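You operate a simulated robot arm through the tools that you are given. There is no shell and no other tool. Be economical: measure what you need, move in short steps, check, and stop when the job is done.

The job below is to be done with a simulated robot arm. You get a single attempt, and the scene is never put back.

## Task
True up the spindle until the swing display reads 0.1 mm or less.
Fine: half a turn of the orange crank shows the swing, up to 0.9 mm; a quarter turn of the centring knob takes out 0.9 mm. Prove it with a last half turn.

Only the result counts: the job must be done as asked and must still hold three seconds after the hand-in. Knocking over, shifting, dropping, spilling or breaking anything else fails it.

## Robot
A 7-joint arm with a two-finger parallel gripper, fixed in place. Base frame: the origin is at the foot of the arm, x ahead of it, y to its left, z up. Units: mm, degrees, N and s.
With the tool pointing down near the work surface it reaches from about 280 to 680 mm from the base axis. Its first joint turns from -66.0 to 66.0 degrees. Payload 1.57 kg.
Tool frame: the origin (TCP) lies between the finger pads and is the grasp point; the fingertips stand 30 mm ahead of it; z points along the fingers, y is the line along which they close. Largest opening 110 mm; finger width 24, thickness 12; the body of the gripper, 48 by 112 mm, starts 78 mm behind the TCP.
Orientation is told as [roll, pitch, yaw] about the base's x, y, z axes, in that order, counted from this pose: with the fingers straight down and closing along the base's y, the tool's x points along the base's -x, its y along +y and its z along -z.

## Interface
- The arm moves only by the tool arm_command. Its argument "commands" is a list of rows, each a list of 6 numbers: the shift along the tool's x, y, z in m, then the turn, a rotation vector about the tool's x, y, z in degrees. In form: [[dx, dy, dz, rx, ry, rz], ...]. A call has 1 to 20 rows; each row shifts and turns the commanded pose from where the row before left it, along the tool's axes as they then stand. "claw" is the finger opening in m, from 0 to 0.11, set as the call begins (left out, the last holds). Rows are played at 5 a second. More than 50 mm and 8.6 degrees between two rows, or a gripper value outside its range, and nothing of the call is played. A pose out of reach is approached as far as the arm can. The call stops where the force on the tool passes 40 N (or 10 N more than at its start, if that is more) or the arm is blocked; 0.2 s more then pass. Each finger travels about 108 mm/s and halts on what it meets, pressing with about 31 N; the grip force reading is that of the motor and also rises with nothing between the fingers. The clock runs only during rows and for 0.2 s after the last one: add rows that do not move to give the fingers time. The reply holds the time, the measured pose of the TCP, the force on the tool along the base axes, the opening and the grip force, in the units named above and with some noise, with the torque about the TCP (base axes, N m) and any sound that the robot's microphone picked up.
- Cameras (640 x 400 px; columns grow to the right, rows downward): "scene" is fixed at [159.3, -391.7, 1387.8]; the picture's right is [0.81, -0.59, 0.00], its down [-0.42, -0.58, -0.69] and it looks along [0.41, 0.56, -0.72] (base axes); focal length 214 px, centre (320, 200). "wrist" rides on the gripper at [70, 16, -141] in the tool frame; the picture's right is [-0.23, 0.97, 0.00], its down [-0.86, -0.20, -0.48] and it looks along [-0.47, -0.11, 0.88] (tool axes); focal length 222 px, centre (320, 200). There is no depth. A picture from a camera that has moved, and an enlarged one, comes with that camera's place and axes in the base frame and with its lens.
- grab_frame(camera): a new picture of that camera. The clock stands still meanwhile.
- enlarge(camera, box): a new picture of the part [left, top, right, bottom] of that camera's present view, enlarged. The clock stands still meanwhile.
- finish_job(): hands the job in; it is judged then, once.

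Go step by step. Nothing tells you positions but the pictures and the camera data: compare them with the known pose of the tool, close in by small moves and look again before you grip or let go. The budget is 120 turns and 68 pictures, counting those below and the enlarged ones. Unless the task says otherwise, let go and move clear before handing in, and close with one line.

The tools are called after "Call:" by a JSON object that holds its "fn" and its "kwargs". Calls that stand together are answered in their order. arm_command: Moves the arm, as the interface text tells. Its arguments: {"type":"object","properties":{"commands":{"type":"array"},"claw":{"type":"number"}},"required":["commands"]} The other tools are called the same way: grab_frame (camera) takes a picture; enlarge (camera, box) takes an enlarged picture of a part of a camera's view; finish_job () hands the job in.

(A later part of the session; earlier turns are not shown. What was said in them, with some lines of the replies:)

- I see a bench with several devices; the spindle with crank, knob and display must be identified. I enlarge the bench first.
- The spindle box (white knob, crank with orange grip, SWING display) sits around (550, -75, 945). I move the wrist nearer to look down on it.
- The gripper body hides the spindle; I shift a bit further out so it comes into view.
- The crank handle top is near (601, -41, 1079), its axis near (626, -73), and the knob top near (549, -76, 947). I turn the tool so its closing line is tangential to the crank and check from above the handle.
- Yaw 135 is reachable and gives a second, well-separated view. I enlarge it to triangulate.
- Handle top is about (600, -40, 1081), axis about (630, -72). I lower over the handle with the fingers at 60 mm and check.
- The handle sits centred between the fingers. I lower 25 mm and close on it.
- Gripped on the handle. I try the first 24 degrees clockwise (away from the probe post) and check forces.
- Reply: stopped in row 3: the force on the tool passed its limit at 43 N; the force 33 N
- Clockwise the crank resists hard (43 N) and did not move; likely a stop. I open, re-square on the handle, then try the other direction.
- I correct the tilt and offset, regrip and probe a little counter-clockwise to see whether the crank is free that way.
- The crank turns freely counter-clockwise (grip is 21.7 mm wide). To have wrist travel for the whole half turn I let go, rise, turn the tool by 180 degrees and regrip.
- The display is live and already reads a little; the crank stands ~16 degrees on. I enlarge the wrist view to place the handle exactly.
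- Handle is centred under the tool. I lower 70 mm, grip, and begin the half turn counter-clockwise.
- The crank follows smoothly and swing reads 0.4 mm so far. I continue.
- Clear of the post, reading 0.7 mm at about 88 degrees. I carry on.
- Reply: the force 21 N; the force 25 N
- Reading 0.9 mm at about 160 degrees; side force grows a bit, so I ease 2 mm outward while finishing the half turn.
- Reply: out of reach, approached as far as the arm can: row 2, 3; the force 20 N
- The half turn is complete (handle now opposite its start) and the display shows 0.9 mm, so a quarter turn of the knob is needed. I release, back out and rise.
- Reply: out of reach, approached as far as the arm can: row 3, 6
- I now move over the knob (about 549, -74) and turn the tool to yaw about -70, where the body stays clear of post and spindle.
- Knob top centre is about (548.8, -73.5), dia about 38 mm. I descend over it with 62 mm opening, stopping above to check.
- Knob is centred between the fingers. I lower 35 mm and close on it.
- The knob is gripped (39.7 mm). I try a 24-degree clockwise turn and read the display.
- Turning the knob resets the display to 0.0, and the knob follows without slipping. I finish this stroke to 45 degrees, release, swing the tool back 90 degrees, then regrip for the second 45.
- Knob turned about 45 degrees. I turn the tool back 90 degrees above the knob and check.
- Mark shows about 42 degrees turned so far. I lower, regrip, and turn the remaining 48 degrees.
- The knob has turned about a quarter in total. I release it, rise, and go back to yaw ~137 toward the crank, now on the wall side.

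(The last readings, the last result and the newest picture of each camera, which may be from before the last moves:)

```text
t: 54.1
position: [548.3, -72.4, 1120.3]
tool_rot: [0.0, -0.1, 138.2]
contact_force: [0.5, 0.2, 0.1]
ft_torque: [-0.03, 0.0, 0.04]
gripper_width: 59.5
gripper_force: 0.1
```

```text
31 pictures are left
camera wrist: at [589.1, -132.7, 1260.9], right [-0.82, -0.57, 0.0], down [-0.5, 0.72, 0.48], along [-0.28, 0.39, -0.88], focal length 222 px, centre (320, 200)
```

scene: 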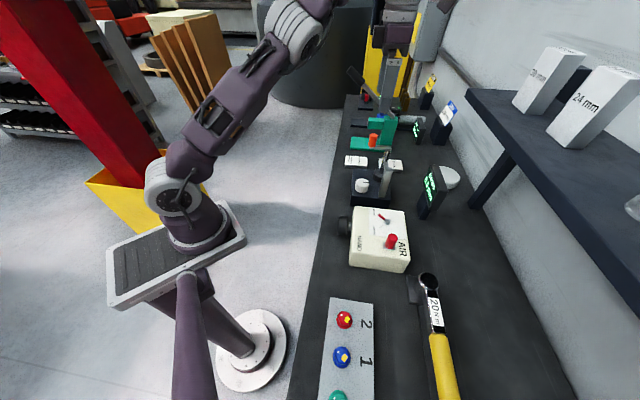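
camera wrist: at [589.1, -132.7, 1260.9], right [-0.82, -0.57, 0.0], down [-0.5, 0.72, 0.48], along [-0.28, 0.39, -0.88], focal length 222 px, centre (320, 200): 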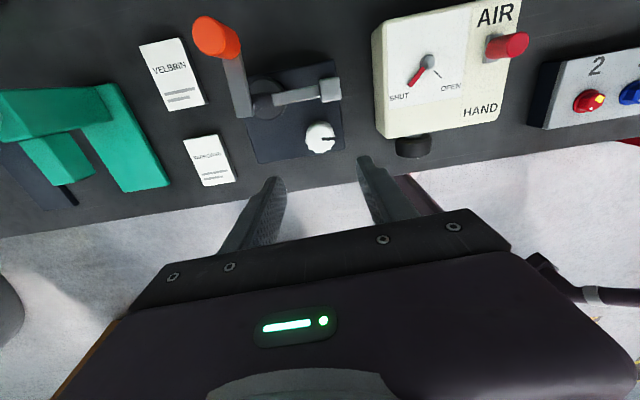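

Handle is now about (660, -111), just at the reach limit; I approach from the inner side with fingers straddling the crank arm and descend there.

Call:
{"fn": "arm_command", "kwargs": {"commands": [[0, 0, 0, 0, 0, 8], [0.016, -0.0153, 0, 0, 0, 0], [0.016, -0.0153, 0, 0, 0, 0], [0.016, -0.0153, 0, 0, 0, 0], [0.016, -0.0153, 0, 0, 0, 0], [0, 0, 0.02, 0, 0, 0], [0, 0, 0.022, 0, 0, 0], [0, 0, 0, 0, 0, 0]], "claw": 0.05}}

Call:
{"fn": "grab_frame", "kwargs": {"camera": "wrist"}}

```text
t: 55.9
position: [636.6, -83.2, 1077.6]
tool_rot: [0.0, 0.0, 130.0]
contact_force: [-0.2, 0.2, 0.3]
ft_torque: [0.0, 0.01, 0.03]
gripper_width: 50.0
gripper_force: 0.1
```

```text
30 pictures are left
camera wrist: at [668.7, -147.6, 1218.7], right [-0.89, -0.45, 0.0], down [-0.4, 0.78, 0.48], along [-0.22, 0.43, -0.88], focal length 222 px, centre (320, 200)
```

wrist: 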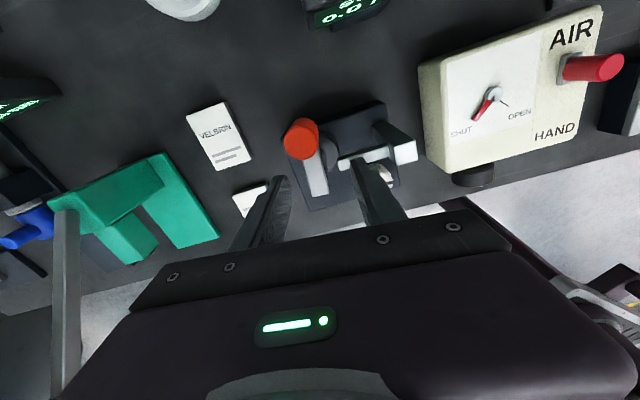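

The handle lies about 39 mm further outward along the tool x. I slide outward as far as reach allows.

Call:
{"fn": "arm_command", "kwargs": {"commands": [[0.01, -0.0015, 0, 0, 0, 0], [0.01, 0, 0, 0, 0, 0], [0.01, 0, 0, 0, 0, 0], [0.004, 0, 0, 0, 0, 0], [0, 0, 0, 0, 0, 0]]}}

Call:
{"fn": "grab_frame", "kwargs": {"camera": "wrist"}}

```text
t: 57.1
position: [656.4, -108.7, 1077.6]
tool_rot: [-0.1, -0.1, 129.9]
contact_force: [-0.7, 0.2, 0.8]
ft_torque: [0.02, 0.01, 0.02]
gripper_width: 50.1
gripper_force: 0.0
out of reach, approached as far as the arm can: row 3, 4
```

```text
29 pictures are left
camera wrist: at [687.8, -172.8, 1218.1], right [-0.89, -0.45, 0.0], down [-0.4, 0.78, 0.48], along [-0.22, 0.43, -0.88], focal length 222 px, centre (320, 200)
```

wrist: 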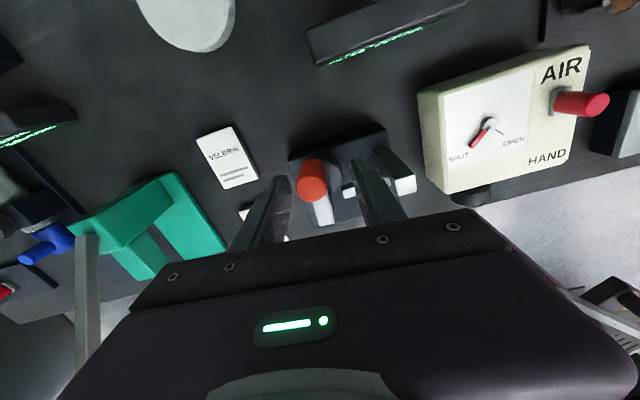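

Handle is within the pads, about 6 mm to one side. I close gently on it, then try turning it back clockwise, the way it came.

Call:
{"fn": "arm_command", "kwargs": {"commands": [[0, 0, 0, 0, 0, 0], [0, 0, 0, 0, 0, 0], [0, 0, 0, 0, 0, 0]], "claw": 0.012}}

Call:
{"fn": "enlarge", "kwargs": {"camera": "scene", "box": [360, 110, 450, 200]}}

```text
t: 57.9
position: [655.7, -107.9, 1079.1]
tool_rot: [0.0, -0.1, 129.9]
contact_force: [-3.4, -2.9, -4.2]
ft_torque: [0.19, -0.39, 0.14]
gripper_width: 21.3
gripper_force: 34.5
```

```text
4.44 times, centred on (405, 155) of scene
camera zoom: at [159.2, -391.8, 1387.8], right [0.81, -0.59, 0.0], down [-0.42, -0.58, -0.69], along [0.41, 0.56, -0.72], focal length 953 px, centre (-58, 400)
```

zoom: 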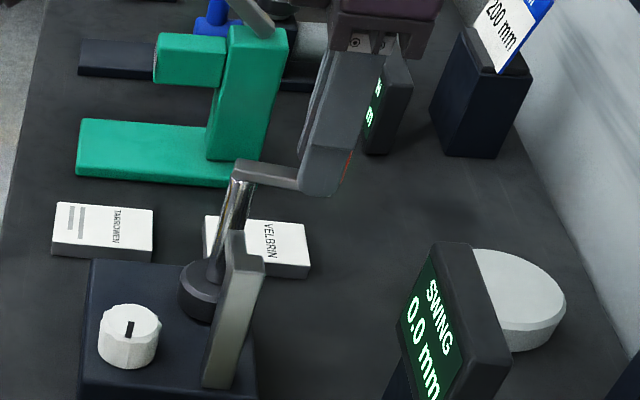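

It yields freely clockwise now, so the crank can swing back. I turn it clockwise 32 degrees and check.

Call:
{"fn": "arm_command", "kwargs": {"commands": [[0.0003, 0.0064, 0, 0, 0, 8], [0.0005, 0.0064, 0, 0, 0, 8], [0.0005, 0.0064, 0, 0, 0, 8], [0.0005, 0.0064, 0, 0, 0, 8], [0, 0, 0, 0, 0, 0]]}}

Call:
{"fn": "enlarge", "kwargs": {"camera": "scene", "box": [360, 110, 450, 200]}}

```text
t: 59.1
position: [644.2, -114.9, 1076.3]
tool_rot: [0.6, 0.0, 111.8]
contact_force: [1.6, 2.7, 7.7]
ft_torque: [-0.31, -1.4, -0.11]
gripper_width: 21.7
gripper_force: 35.0
out of reach, approached as far as the arm can: row 2, 3, 4
```

```text
4.44 times, centred on (405, 155) of scene
camera zoom: at [159.1, -391.7, 1387.8], right [0.81, -0.59, 0.0], down [-0.42, -0.58, -0.69], along [0.41, 0.56, -0.72], focal length 953 px, centre (-58, 400)
```

zoom: 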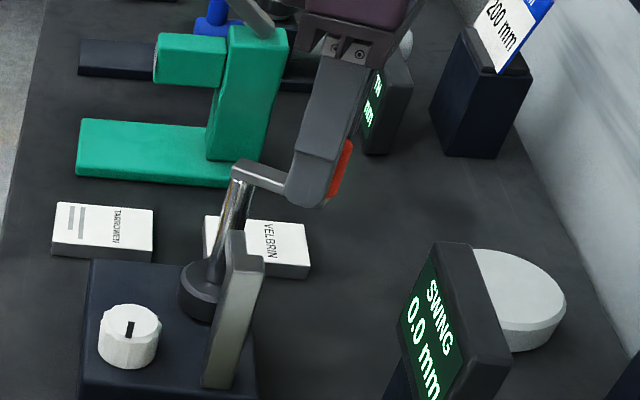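

Reading stays 0.0 after ~25 degrees. The reach limit made the arm lag a bit; I continue clockwise with a slightly smaller radius.

Call:
{"fn": "arm_command", "kwargs": {"commands": [[-0.0015, 0.0064, 0, 0, 0, 8], [-0.0015, 0.0064, 0, 0, 0, 8], [-0.0005, 0.0064, 0, 0, 0, 8], [-0.0005, 0.0064, 0, 0, 0, 8], [0, 0, 0, 0, 0, 0]]}}

Call:
{"fn": "enlarge", "kwargs": {"camera": "scene", "box": [360, 110, 450, 200]}}

```text
t: 60.3
position: [615.1, -115.3, 1076.3]
tool_rot: [0.4, -0.2, 76.9]
contact_force: [7.7, 24.4, -0.5]
ft_torque: [0.1, -1.2, 0.11]
gripper_width: 21.9
gripper_force: 34.9
```

```text
4.44 times, centred on (405, 155) of scene
camera zoom: at [159.5, -391.0, 1388.0], right [0.81, -0.59, 0.0], down [-0.42, -0.58, -0.69], along [0.41, 0.56, -0.72], focal length 953 px, centre (-58, 400)
```

zoom: 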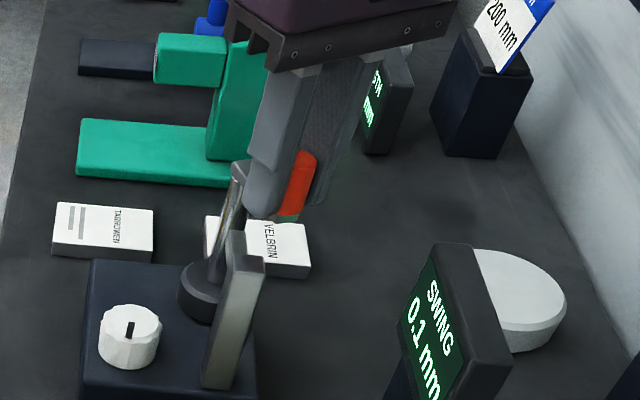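

Reading 0.1 mm. I ease inward 2 mm and continue clockwise.

Call:
{"fn": "arm_command", "kwargs": {"commands": [[-0.0025, 0.0064, 0, 0, 0, 8], [-0.0005, 0.0064, 0, 0, 0, 8], [-0.0005, 0.0064, 0, 0, 0, 8], [-0.0005, 0.0064, 0, 0, 0, 8], [-0.0005, 0.0064, 0, 0, 0, 8], [0, 0, 0, 0, 0, 0]]}}

Call:
{"fn": "enlarge", "kwargs": {"camera": "scene", "box": [360, 110, 450, 200]}}

```text
t: 61.7
position: [590.0, -98.5, 1076.9]
tool_rot: [0.2, 0.2, 36.8]
contact_force: [18.6, 12.3, -5.6]
ft_torque: [-0.35, -0.77, 0.1]
gripper_width: 21.6
gripper_force: 34.7
```

```text
4.44 times, centred on (405, 155) of scene
camera zoom: at [159.9, -391.4, 1387.8], right [0.81, -0.59, 0.0], down [-0.42, -0.58, -0.69], along [0.41, 0.56, -0.72], focal length 953 px, centre (-58, 400)
```

zoom: 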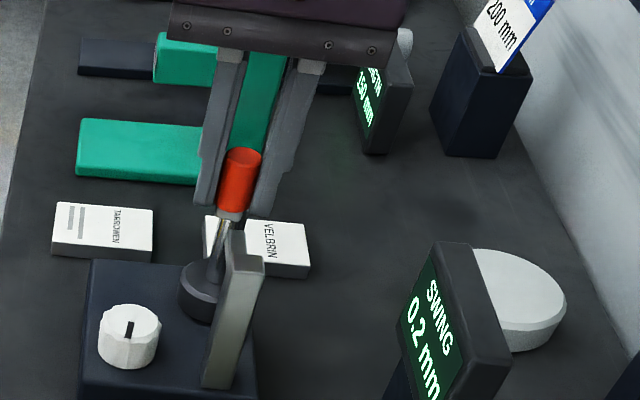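

0.2 mm so far at ~100 degrees. I continue clockwise to finish the half turn, easing inward.

Call:
{"fn": "arm_command", "kwargs": {"commands": [[-0.0025, 0.0064, 0, 0, 0, 8], [-0.0005, 0.0064, 0, 0, 0, 8], [-0.0005, 0.0064, 0, 0, 0, 8], [-0.0005, 0.0064, 0, 0, 0, 8], [-0.0005, 0.0064, 0, 0, 0, 8], [0, 0, 0, 0, 0, 0]]}}

Call:
{"fn": "arm_command", "kwargs": {"commands": [[-0.0005, 0.0064, 0, 0, 0, 8], [-0.0005, 0.0064, 0, 0, 0, 8], [-0.0005, 0.0064, 0, 0, 0, 8], [0, 0, 0, 0, 0, 0]]}}

Call:
{"fn": "enlarge", "kwargs": {"camera": "scene", "box": [360, 110, 450, 200]}}

```text
t: 63.1
position: [582.6, -67.9, 1076.7]
tool_rot: [0.1, 0.2, -3.2]
contact_force: [16.6, -2.6, -2.7]
ft_torque: [-0.44, 0.31, -0.08]
gripper_width: 21.6
gripper_force: 35.0
```

```text
t: 64.1
position: [587.8, -49.2, 1077.2]
tool_rot: [-0.1, 0.3, -27.3]
contact_force: [15.7, -8.5, 3.9]
ft_torque: [0.54, -0.01, -0.03]
gripper_width: 21.7
gripper_force: 34.5
```

```text
4.44 times, centred on (405, 155) of scene
camera zoom: at [159.7, -392.0, 1387.7], right [0.81, -0.59, 0.0], down [-0.42, -0.58, -0.69], along [0.41, 0.56, -0.72], focal length 953 px, centre (-58, 400)
```

zoom: 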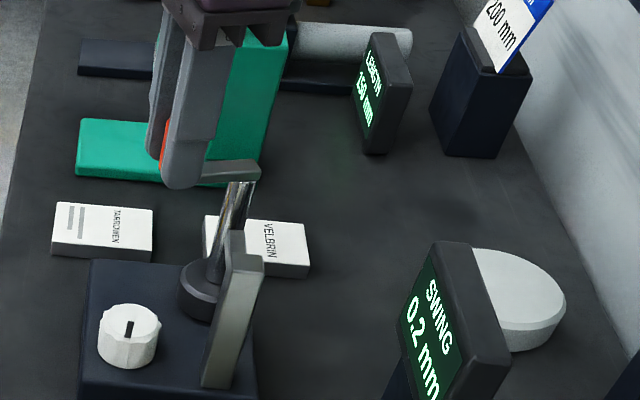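

Residual swing is about 0.2 mm, so the knob needs roughly 20 degrees more. I take the crank on to its stop first, then release.

Call:
{"fn": "arm_command", "kwargs": {"commands": [[-0.0015, 0.0064, 0, 0, 0, 8], [-0.0005, 0.0064, 0, 0, 0, 8], [0, 0, 0, 0, 0, 0]]}}

Call:
{"fn": "enlarge", "kwargs": {"camera": "scene", "box": [360, 110, 450, 200]}}

```text
t: 64.9
position: [597.0, -38.1, 1077.6]
tool_rot: [-0.2, 0.4, -43.2]
contact_force: [1.7, 0.8, 5.1]
ft_torque: [1.15, 0.26, -0.03]
gripper_width: 22.1
gripper_force: 34.5
```

```text
4.44 times, centred on (405, 155) of scene
camera zoom: at [159.2, -391.8, 1387.8], right [0.81, -0.59, 0.0], down [-0.42, -0.58, -0.69], along [0.41, 0.56, -0.72], focal length 953 px, centre (-58, 400)
```

zoom: 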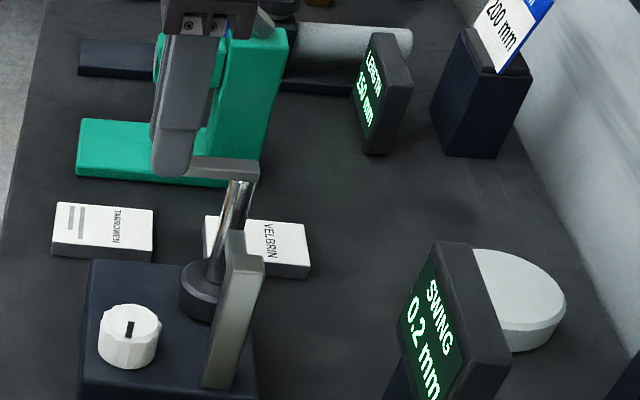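

Final reading 0.2 mm. I release, rise, and go back over the knob with yaw about 85 (keeps body and camera clear of handle and post).

Call:
{"fn": "arm_command", "kwargs": {"commands": [[0, 0, 0, 0, 0, 0], [0, 0, 0, 0, 0, 0], [0, 0, -0.03, 0, 0, 0], [0, 0, -0.04, 0, 0, 0], [0.0037, -0.02, 0, 0, 0, 0], [0.0036, -0.02, 0, 0, 0, 0], [0.0036, -0.0192, 0, 0, 0, 0], [0, 0, 0, 0, 0, -8], [0, 0, 0, 0, 0, -8], [0, 0, 0, 0, 0, -8], [0, 0, 0, 0, 0, -8], [0, 0, 0, 0, 0, -8], [0, 0, 0, 0, 0, -8], [0, 0, 0, 0, 0, -8], [0, 0, 0, 0, 0, -8]], "claw": 0.056}}

Call:
{"fn": "arm_command", "kwargs": {"commands": [[0, 0, 0, 0, 0, -8], [0, 0, 0, 0, 0, -8], [0, 0, 0, 0, 0, -8], [0, 0, 0, 0, 0, -8], [0, 0, 0, 0, 0, -8], [0, 0, 0, 0, 0, -8], [0, 0, 0, 0, 0, -8], [0, 0, 0, 0, 0, -8], [0, 0, 0, 0, 0, 0]]}}

Call:
{"fn": "grab_frame", "kwargs": {"camera": "wrist"}}

```text
t: 68.1
position: [547.1, -74.3, 1147.7]
tool_rot: [0.3, 0.3, 20.9]
contact_force: [0.5, 0.2, -0.6]
ft_torque: [0.02, 0.03, -0.02]
gripper_width: 56.2
gripper_force: 0.2
```

```text
t: 70.1
position: [548.7, -75.6, 1147.4]
tool_rot: [0.4, -0.1, 85.0]
contact_force: [-0.3, 0.2, -0.2]
ft_torque: [-0.01, 0.02, -0.05]
gripper_width: 56.1
gripper_force: 0.0
```

```text
22 pictures are left
camera wrist: at [525.7, -143.1, 1288.1], right [-0.95, 0.31, 0.01], down [0.28, 0.83, 0.48], along [0.14, 0.46, -0.88], focal length 222 px, centre (320, 200)
```

wrist: 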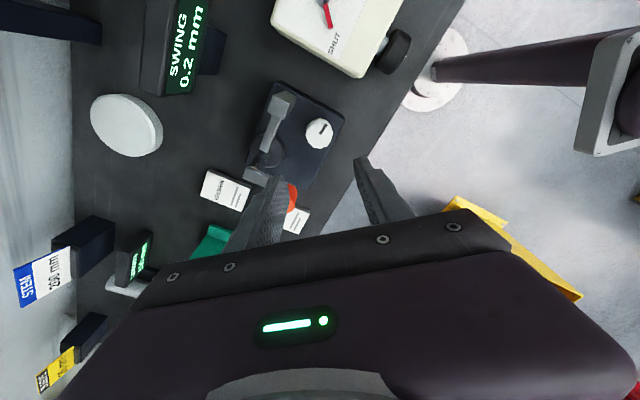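

Knob is aligned. I descend onto it and regrip.

Call:
{"fn": "arm_command", "kwargs": {"commands": [[0, 0, 0.04, 0.4, 0, 0], [0, 0, 0.04, 0, 0, 0], [0, 0, 0.04, 0, 0, 0], [0, 0, 0.03, 0, 0, 0], [0, 0, 0, 0, 0, 0]]}}

Call:
{"fn": "enlarge", "kwargs": {"camera": "wrist", "box": [220, 100, 420, 240]}}

Call:
{"fn": "enlarge", "kwargs": {"camera": "scene", "box": [350, 110, 450, 200]}}

```text
t: 71.3
position: [547.0, -74.3, 998.3]
tool_rot: [-0.1, 0.0, 85.0]
contact_force: [0.0, 0.4, 0.0]
ft_torque: [0.0, -0.01, 0.01]
gripper_width: 56.1
gripper_force: 0.1
```

```text
2.86 times, centred on (320, 170) of wrist
camera zoom: at [524.1, -142.3, 1138.4], right [-0.95, 0.31, 0.0], down [0.27, 0.83, 0.48], along [0.15, 0.46, -0.88], focal length 635 px, centre (320, 286)
```

zoom: 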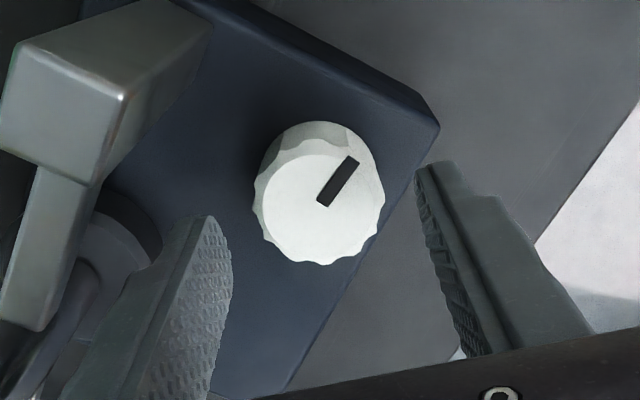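

```text
4.44 times, centred on (400, 155) of scene
camera zoom: at [159.3, -391.7, 1387.8], right [0.81, -0.59, 0.0], down [-0.42, -0.58, -0.69], along [0.41, 0.56, -0.72], focal length 953 px, centre (-36, 400)
```

zoom: 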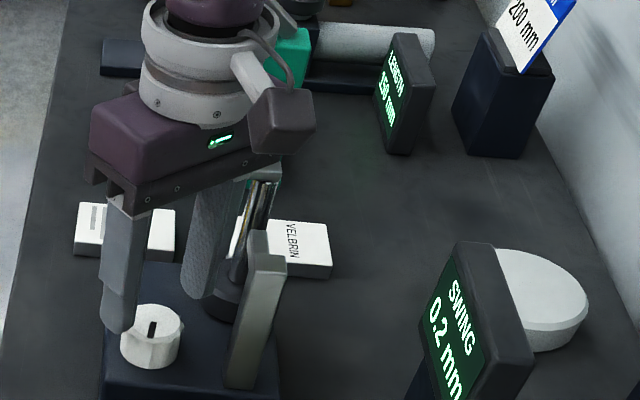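

Knob mark indicates about 89 degrees turned so far. I lower 31 mm, grip and turn a further 20 degrees clockwise.

Call:
{"fn": "arm_command", "kwargs": {"commands": [[0, 0, 0.012, 0, 0, 0], [0, 0, 0.011, 0, 0, 0], [0, 0, 0.009, 0, 0, 0], [0, 0, 0, 0, 0, 0]]}}

Call:
{"fn": "arm_command", "kwargs": {"commands": [[0, 0, 0, 0, 0, 0], [0, 0, 0, 0, 0, 0], [0, 0, 0, 0, 0, 0], [0, 0, 0, 0, 0, 5], [0, 0, 0, 0, 0, 5], [0, 0, 0, 0, 0, 5], [0, 0, 0, 0, 0, 5], [0, 0, 0, 0, 0, 0]], "claw": 0.03}}

Call:
{"fn": "arm_command", "kwargs": {"commands": [[0, 0, 0, 0, 0, 0], [0, 0, 0, 0, 0, 0], [0, 0, -0.031, 0, 0, 0], [0, 0, 0, 0, 0, -7], [0, 0, 0, 0, 0, -7], [0, 0, 0, 0, 0, -6], [0, 0, 0, 0, 0, 0]], "claw": 0.056}}

Call:
{"fn": "enlarge", "kwargs": {"camera": "wrist", "box": [220, 100, 420, 240]}}

```text
t: 72.3
position: [549.6, -74.1, 968.4]
tool_rot: [-0.6, 0.0, 85.1]
contact_force: [-2.5, 0.9, 8.3]
ft_torque: [0.1, -0.61, 0.1]
gripper_width: 56.0
gripper_force: 0.0
stopped in row 4: the force on the tool passed its limit at 43 N (the readings are from after the stop); the commanded pose is now the measured one
```

```text
t: 73.5
position: [549.7, -72.8, 969.1]
tool_rot: [-0.4, -0.3, 75.6]
contact_force: [-9.8, 3.2, 14.6]
ft_torque: [0.57, -0.08, 0.24]
gripper_width: 39.8
gripper_force: 44.7
stopped in row 6: the force on the tool passed its limit at 42 N (the readings are from after the stop); the commanded pose is now the measured one
```

```text
t: 75.0
position: [550.3, -79.6, 1000.1]
tool_rot: [-0.7, 0.4, 94.5]
contact_force: [0.0, -5.5, 0.6]
ft_torque: [0.5, -0.04, -0.29]
gripper_width: 56.0
gripper_force: 0.1
stopped in row 7: the force on the tool passed its limit at 44 N (the readings are from after the stop); the commanded pose is now the measured one
```

```text
2.86 times, centred on (320, 170) of wrist
camera zoom: at [536.7, -149.3, 1141.3], right [-0.99, 0.15, -0.01], down [0.13, 0.87, 0.48], along [0.08, 0.47, -0.88], focal length 635 px, centre (320, 286)
```

zoom: 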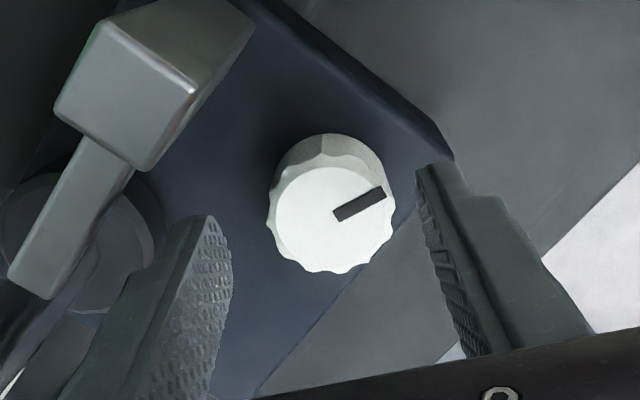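

The body brushed something (probably the crank grip) near the end; the knob mark shows about 18-20 degrees more. I lift straight up and inspect the scene.

Call:
{"fn": "arm_command", "kwargs": {"commands": [[0, 0, -0.03, 0, 0, 0], [0, 0, -0.04, 0, 0, 0], [0, 0, -0.04, 0, 0, 0], [0, 0, -0.04, 0, 0, 0], [0, 0, 0, 0.7, -0.4, 0], [0, 0, 0, 0, 0, 0]]}}

Call:
{"fn": "grab_frame", "kwargs": {"camera": "wrist"}}

Call:
{"fn": "enlarge", "kwargs": {"camera": "scene", "box": [330, 110, 450, 220]}}

```text
t: 76.4
position: [548.8, -79.0, 1150.9]
tool_rot: [-1.5, -0.1, 94.6]
contact_force: [-0.1, 0.5, -0.5]
ft_torque: [0.01, -0.01, 0.04]
gripper_width: 56.1
gripper_force: 0.0
```

```text
18 pictures are left
camera wrist: at [533.1, -150.2, 1291.2], right [-0.99, 0.15, -0.02], down [0.12, 0.87, 0.48], along [0.09, 0.48, -0.87], focal length 222 px, centre (320, 200)
```

wrist: 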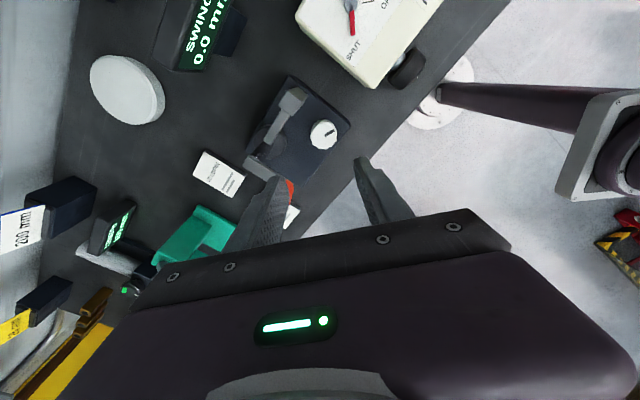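

```text
3.64 times, centred on (390, 165) of scene
camera zoom: at [159.3, -391.7, 1387.8], right [0.81, -0.59, 0.0], down [-0.42, -0.58, -0.69], along [0.41, 0.56, -0.72], focal length 780 px, centre (66, 327)
```

zoom: 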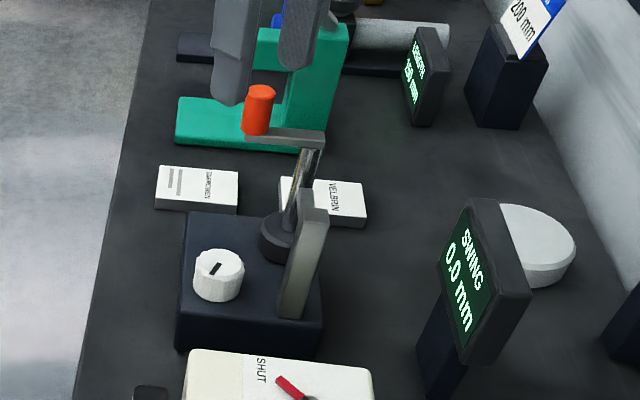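

All is in place; display reset to 0.0. I level the tool and return over the crank grip with yaw about -44.

Call:
{"fn": "arm_command", "kwargs": {"commands": [[-0.009, -0.013, 0, -1.5, 0.1, 0], [-0.009, -0.013, 0, 0, 0, 0], [-0.009, -0.013, 0, 0, 0, 0], [-0.0095, -0.013, 0, 0, 0, 0], [0, 0, 0, 0, 0, 8.5], [0, 0, 0, 0, 0, 8.5], [0, 0, 0, 0, 0, 8.5], [0, 0, 0, 0, 0, 8.5], [0, 0, 0, 0, 0, 8.5], [0, 0, 0, 0, 0, 8.5], [0, 0, 0, 0, 0, 8.5], [0, 0, 0, 0, 0, 8.5], [0, 0, 0, 0, 0, 8.5], [0, 0, 0, 0, 0, 8.5], [0, 0, 0, 0, 0, 8.5], [0, 0, 0, 0, 0, 8.5], [0, 0, 0, 0, 0, 8.5], [0, 0, 0, 0, 0, 8.5]]}}

Call:
{"fn": "arm_command", "kwargs": {"commands": [[0, 0, 0, 0, 0, 8.5], [0, 0, 0, 0, 0, 8.5], [0, 0, 0, 0, 0, 2.6], [0, 0, 0.01, 0, 0, 0], [0, 0, 0, 0, 0, 0]]}}

Call:
{"fn": "enlarge", "kwargs": {"camera": "wrist", "box": [250, 80, 390, 220]}}

```text
t: 80.2
position: [596.6, -36.7, 1150.9]
tool_rot: [0.0, 0.0, -24.6]
contact_force: [0.6, 0.4, -0.7]
ft_torque: [-0.02, -0.01, 0.01]
gripper_width: 56.1
gripper_force: 0.1
```

```text
t: 81.4
position: [596.9, -37.7, 1141.1]
tool_rot: [0.0, 0.0, -44.0]
contact_force: [0.7, -1.3, 0.3]
ft_torque: [-0.01, 0.0, -0.01]
gripper_width: 56.0
gripper_force: 0.0
```

```text
2.86 times, centred on (320, 150) of wrist
camera zoom: at [557.8, 23.2, 1281.4], right [0.84, 0.54, 0.0], down [0.48, -0.74, 0.48], along [0.26, -0.4, -0.88], focal length 635 px, centre (320, 343)
```

zoom: 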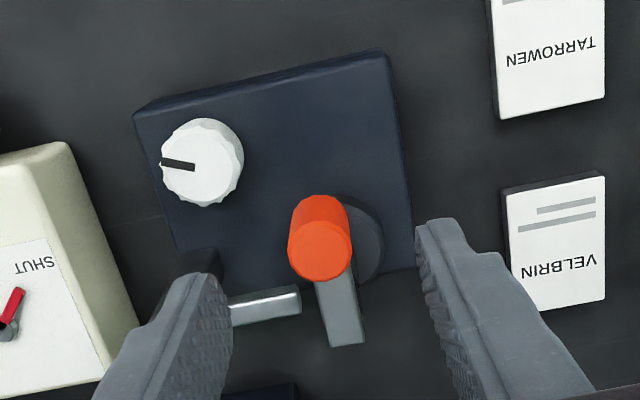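

Handle is centred. I lower, grip, and make the proving half turn counter-clockwise, first part.

Call:
{"fn": "arm_command", "kwargs": {"commands": [[-0.002, 0, 0.03, 0, 0, 0], [0, 0, 0.02, 0, 0, 0], [0, 0, 0.014, 0, 0, 0], [0, 0, 0, 0, 0, 0]]}}

Call:
{"fn": "arm_command", "kwargs": {"commands": [[0, 0, 0, 0, 0, 0], [0, 0, 0, 0, 0, 0], [0, 0, 0, 0, 0, 0], [0, 0, 0, 0, 0, 0]], "claw": 0.012}}

Call:
{"fn": "arm_command", "kwargs": {"commands": [[0.0001, -0.0064, 0, 0, 0, -8], [0.0001, -0.0064, 0, 0, 0, -8], [0.0001, -0.0064, 0, 0, 0, -8], [0.0001, -0.0064, 0, 0, 0, -8], [0.0001, -0.0064, 0, 0, 0, -8], [0.0001, -0.0064, 0, 0, 0, -8], [0, 0, 0, 0, 0, 0]]}}

```text
t: 82.4
position: [597.6, -38.2, 1078.1]
tool_rot: [-0.1, -0.1, -44.0]
contact_force: [-0.3, -0.3, 0.8]
ft_torque: [-0.01, -0.03, -0.01]
gripper_width: 56.1
gripper_force: 0.2
```

```text
t: 83.4
position: [598.7, -39.3, 1076.7]
tool_rot: [-0.1, 0.0, -44.0]
contact_force: [-7.0, -4.8, -4.9]
ft_torque: [0.12, -0.58, -0.08]
gripper_width: 21.9
gripper_force: 34.7
```

```text
t: 85.0
position: [582.5, -72.1, 1076.8]
tool_rot: [0.0, 0.0, 4.1]
contact_force: [0.1, -0.7, 5.0]
ft_torque: [-0.35, -0.5, 0.06]
gripper_width: 21.7
gripper_force: 34.5
```

The crank follows with little force. I continue counter-clockwise.

Call:
{"fn": "arm_command", "kwargs": {"commands": [[0.0001, -0.0064, 0, 0, 0, -8], [0.0001, -0.0064, 0, 0, 0, -8], [0.0001, -0.0064, 0, 0, 0, -8], [0.0001, -0.0064, 0, 0, 0, -8], [0.0001, -0.0064, 0, 0, 0, -8], [0, 0, 0, 0, 0, 0]]}}

Call:
{"fn": "enlarge", "kwargs": {"camera": "scene", "box": [360, 110, 450, 200]}}

```text
t: 86.4
position: [591.4, -102.5, 1076.1]
tool_rot: [0.0, 0.1, 44.0]
contact_force: [-13.7, -5.7, 9.2]
ft_torque: [-0.45, -0.19, 0.18]
gripper_width: 21.4
gripper_force: 34.6
```

```text
4.44 times, centred on (405, 155) of scene
camera zoom: at [158.6, -391.9, 1387.8], right [0.81, -0.59, 0.0], down [-0.42, -0.58, -0.69], along [0.41, 0.56, -0.72], focal length 953 px, centre (-58, 400)
```

zoom: 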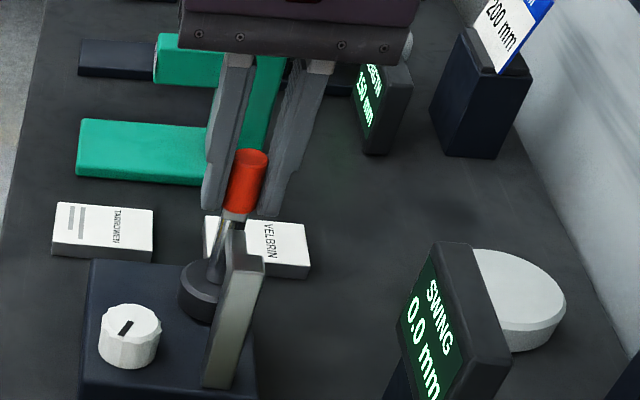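

Still 0.0 mm at about 88 degrees. I carry on to the full half turn.

Call:
{"fn": "arm_command", "kwargs": {"commands": [[0.0011, -0.0064, 0, 0, 0, -8], [0.0001, -0.0064, 0, 0, 0, -8], [0.0001, -0.0064, 0, 0, 0, -8], [0.0001, -0.0064, 0, 0, 0, -8], [0.0001, -0.0064, 0, 0, 0, -8], [0, 0, 0, 0, 0, 0]]}}

Call:
{"fn": "arm_command", "kwargs": {"commands": [[0.0011, -0.0064, 0, 0, 0, -8], [0.0011, -0.0064, 0, 0, 0, -8], [0.0001, -0.0064, 0, 0, 0, -8], [0.0001, -0.0064, 0, 0, 0, -8], [0, 0, 0, 0, 0, 0]]}}

Call:
{"fn": "arm_command", "kwargs": {"commands": [[0.0001, -0.0064, 0, 0, 0, -8], [-0.0005, -0.0064, 0, 0, 0, -8], [-0.001, -0.0064, 0, 0, 0, -6], [0, 0, 0, 0, 0, 0]]}}

Call:
{"fn": "enlarge", "kwargs": {"camera": "scene", "box": [360, 110, 450, 200]}}

```text
t: 87.8
position: [619.1, -121.1, 1076.7]
tool_rot: [-0.1, 0.0, 84.1]
contact_force: [-11.6, -22.6, -1.8]
ft_torque: [-0.14, -0.19, 0.24]
gripper_width: 21.1
gripper_force: 34.2
```

```text
t: 89.0
position: [644.0, -119.8, 1077.5]
tool_rot: [0.0, 0.1, 116.0]
contact_force: [5.1, -27.3, -1.6]
ft_torque: [-0.08, -0.2, 0.11]
gripper_width: 21.3
gripper_force: 34.5
```

```text
t: 90.0
position: [659.6, -107.1, 1076.5]
tool_rot: [0.1, 0.2, 138.0]
contact_force: [12.3, -12.9, -0.3]
ft_torque: [-1.31, -1.51, 0.28]
gripper_width: 21.8
gripper_force: 34.5
```

```text
4.44 times, centred on (405, 155) of scene
camera zoom: at [159.6, -392.1, 1387.6], right [0.81, -0.59, 0.0], down [-0.42, -0.58, -0.69], along [0.41, 0.56, -0.72], focal length 953 px, centre (-58, 400)
```

zoom: 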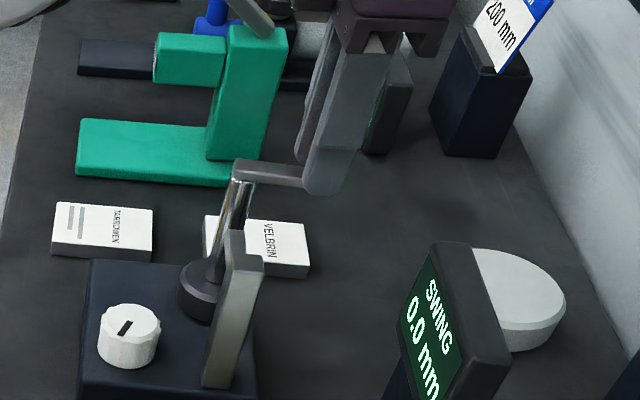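

Reads 0.0 mm after about 182 degrees. I nudge a few degrees further for margin, then look once more.

Call:
{"fn": "arm_command", "kwargs": {"commands": [[-0.0015, -0.005, 0, 0, 0, -4], [-0.0015, -0.005, 0, 0, 0, -4], [0, 0, 0, 0, 0, 0]]}}

Call:
{"fn": "enlarge", "kwargs": {"camera": "scene", "box": [360, 110, 450, 200]}}

```text
t: 90.8
position: [659.3, -93.1, 1076.0]
tool_rot: [-0.1, -0.3, 146.4]
contact_force: [-2.0, 6.7, 1.6]
ft_torque: [0.04, 0.54, -0.1]
gripper_width: 20.2
gripper_force: 33.7
```

```text
4.44 times, centred on (405, 155) of scene
camera zoom: at [159.2, -391.5, 1387.9], right [0.81, -0.59, 0.0], down [-0.42, -0.58, -0.69], along [0.41, 0.56, -0.72], focal length 953 px, centre (-58, 400)
```

zoom: 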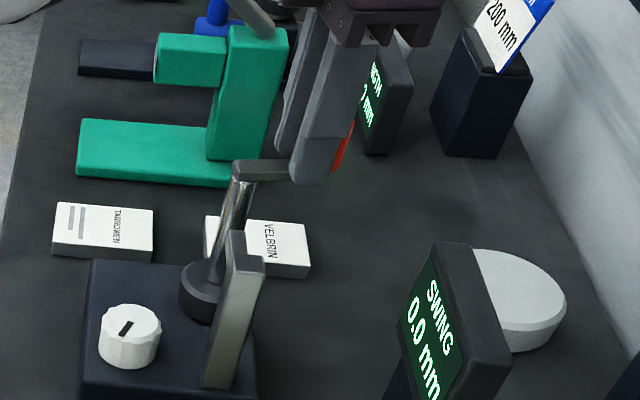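

Still 0.0 mm past the half turn. I release, back off inward and rise clear.

Call:
{"fn": "arm_command", "kwargs": {"commands": [[0, 0, 0, 0, 0, 0], [0, 0, 0, 0, 0, 0], [-0.01, 0, 0, 0, 0, 0], [-0.01, 0, 0, 0, 0, 0], [-0.005, 0, -0.02, 0, 0, 0], [0, 0, -0.03, 0, 0, 0], [-0.02, 0.01, -0.03, 0, 0, 0], [-0.03, 0.02, -0.03, 0, 0, 0], [-0.03, 0.02, -0.03, 0, 0, 0], [0, 0, 0, 0, 0, 0]], "claw": 0.05}}

Call:
{"fn": "grab_frame", "kwargs": {"camera": "scene"}}

Call:
{"fn": "enlarge", "kwargs": {"camera": "scene", "box": [360, 110, 450, 200]}}

```text
t: 93.0
position: [548.5, -79.0, 1216.6]
tool_rot: [0.0, -0.1, 146.0]
contact_force: [0.1, -0.5, -0.6]
ft_torque: [-0.03, -0.01, 0.01]
gripper_width: 49.9
gripper_force: 0.0
```

```text
12 pictures are left
```

scene: 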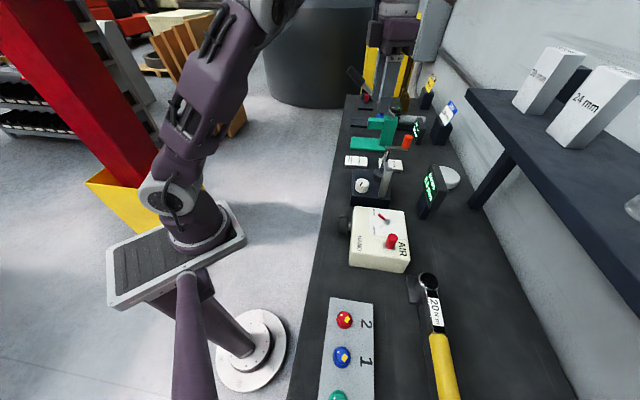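

```text
4.44 times, centred on (405, 155) of scene
camera zoom: at [159.2, -391.7, 1387.8], right [0.81, -0.59, 0.0], down [-0.42, -0.58, -0.69], along [0.41, 0.56, -0.72], focal length 953 px, centre (-58, 400)
```

zoom: 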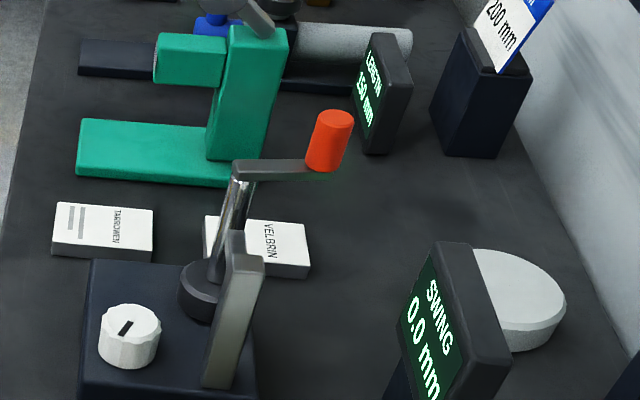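

The display holds 0.0 mm after the proving half turn, the arm is clear and nothing else has moved. I hand in.

Call:
{"fn": "finish_job", "kwargs": {}}

```text
The job is handed in.
```

The spindle is trued: the swing display read 0.0 mm through a last half turn of about 180 degrees, after I turned the centring knob clockwise roughly 110 degrees in total.
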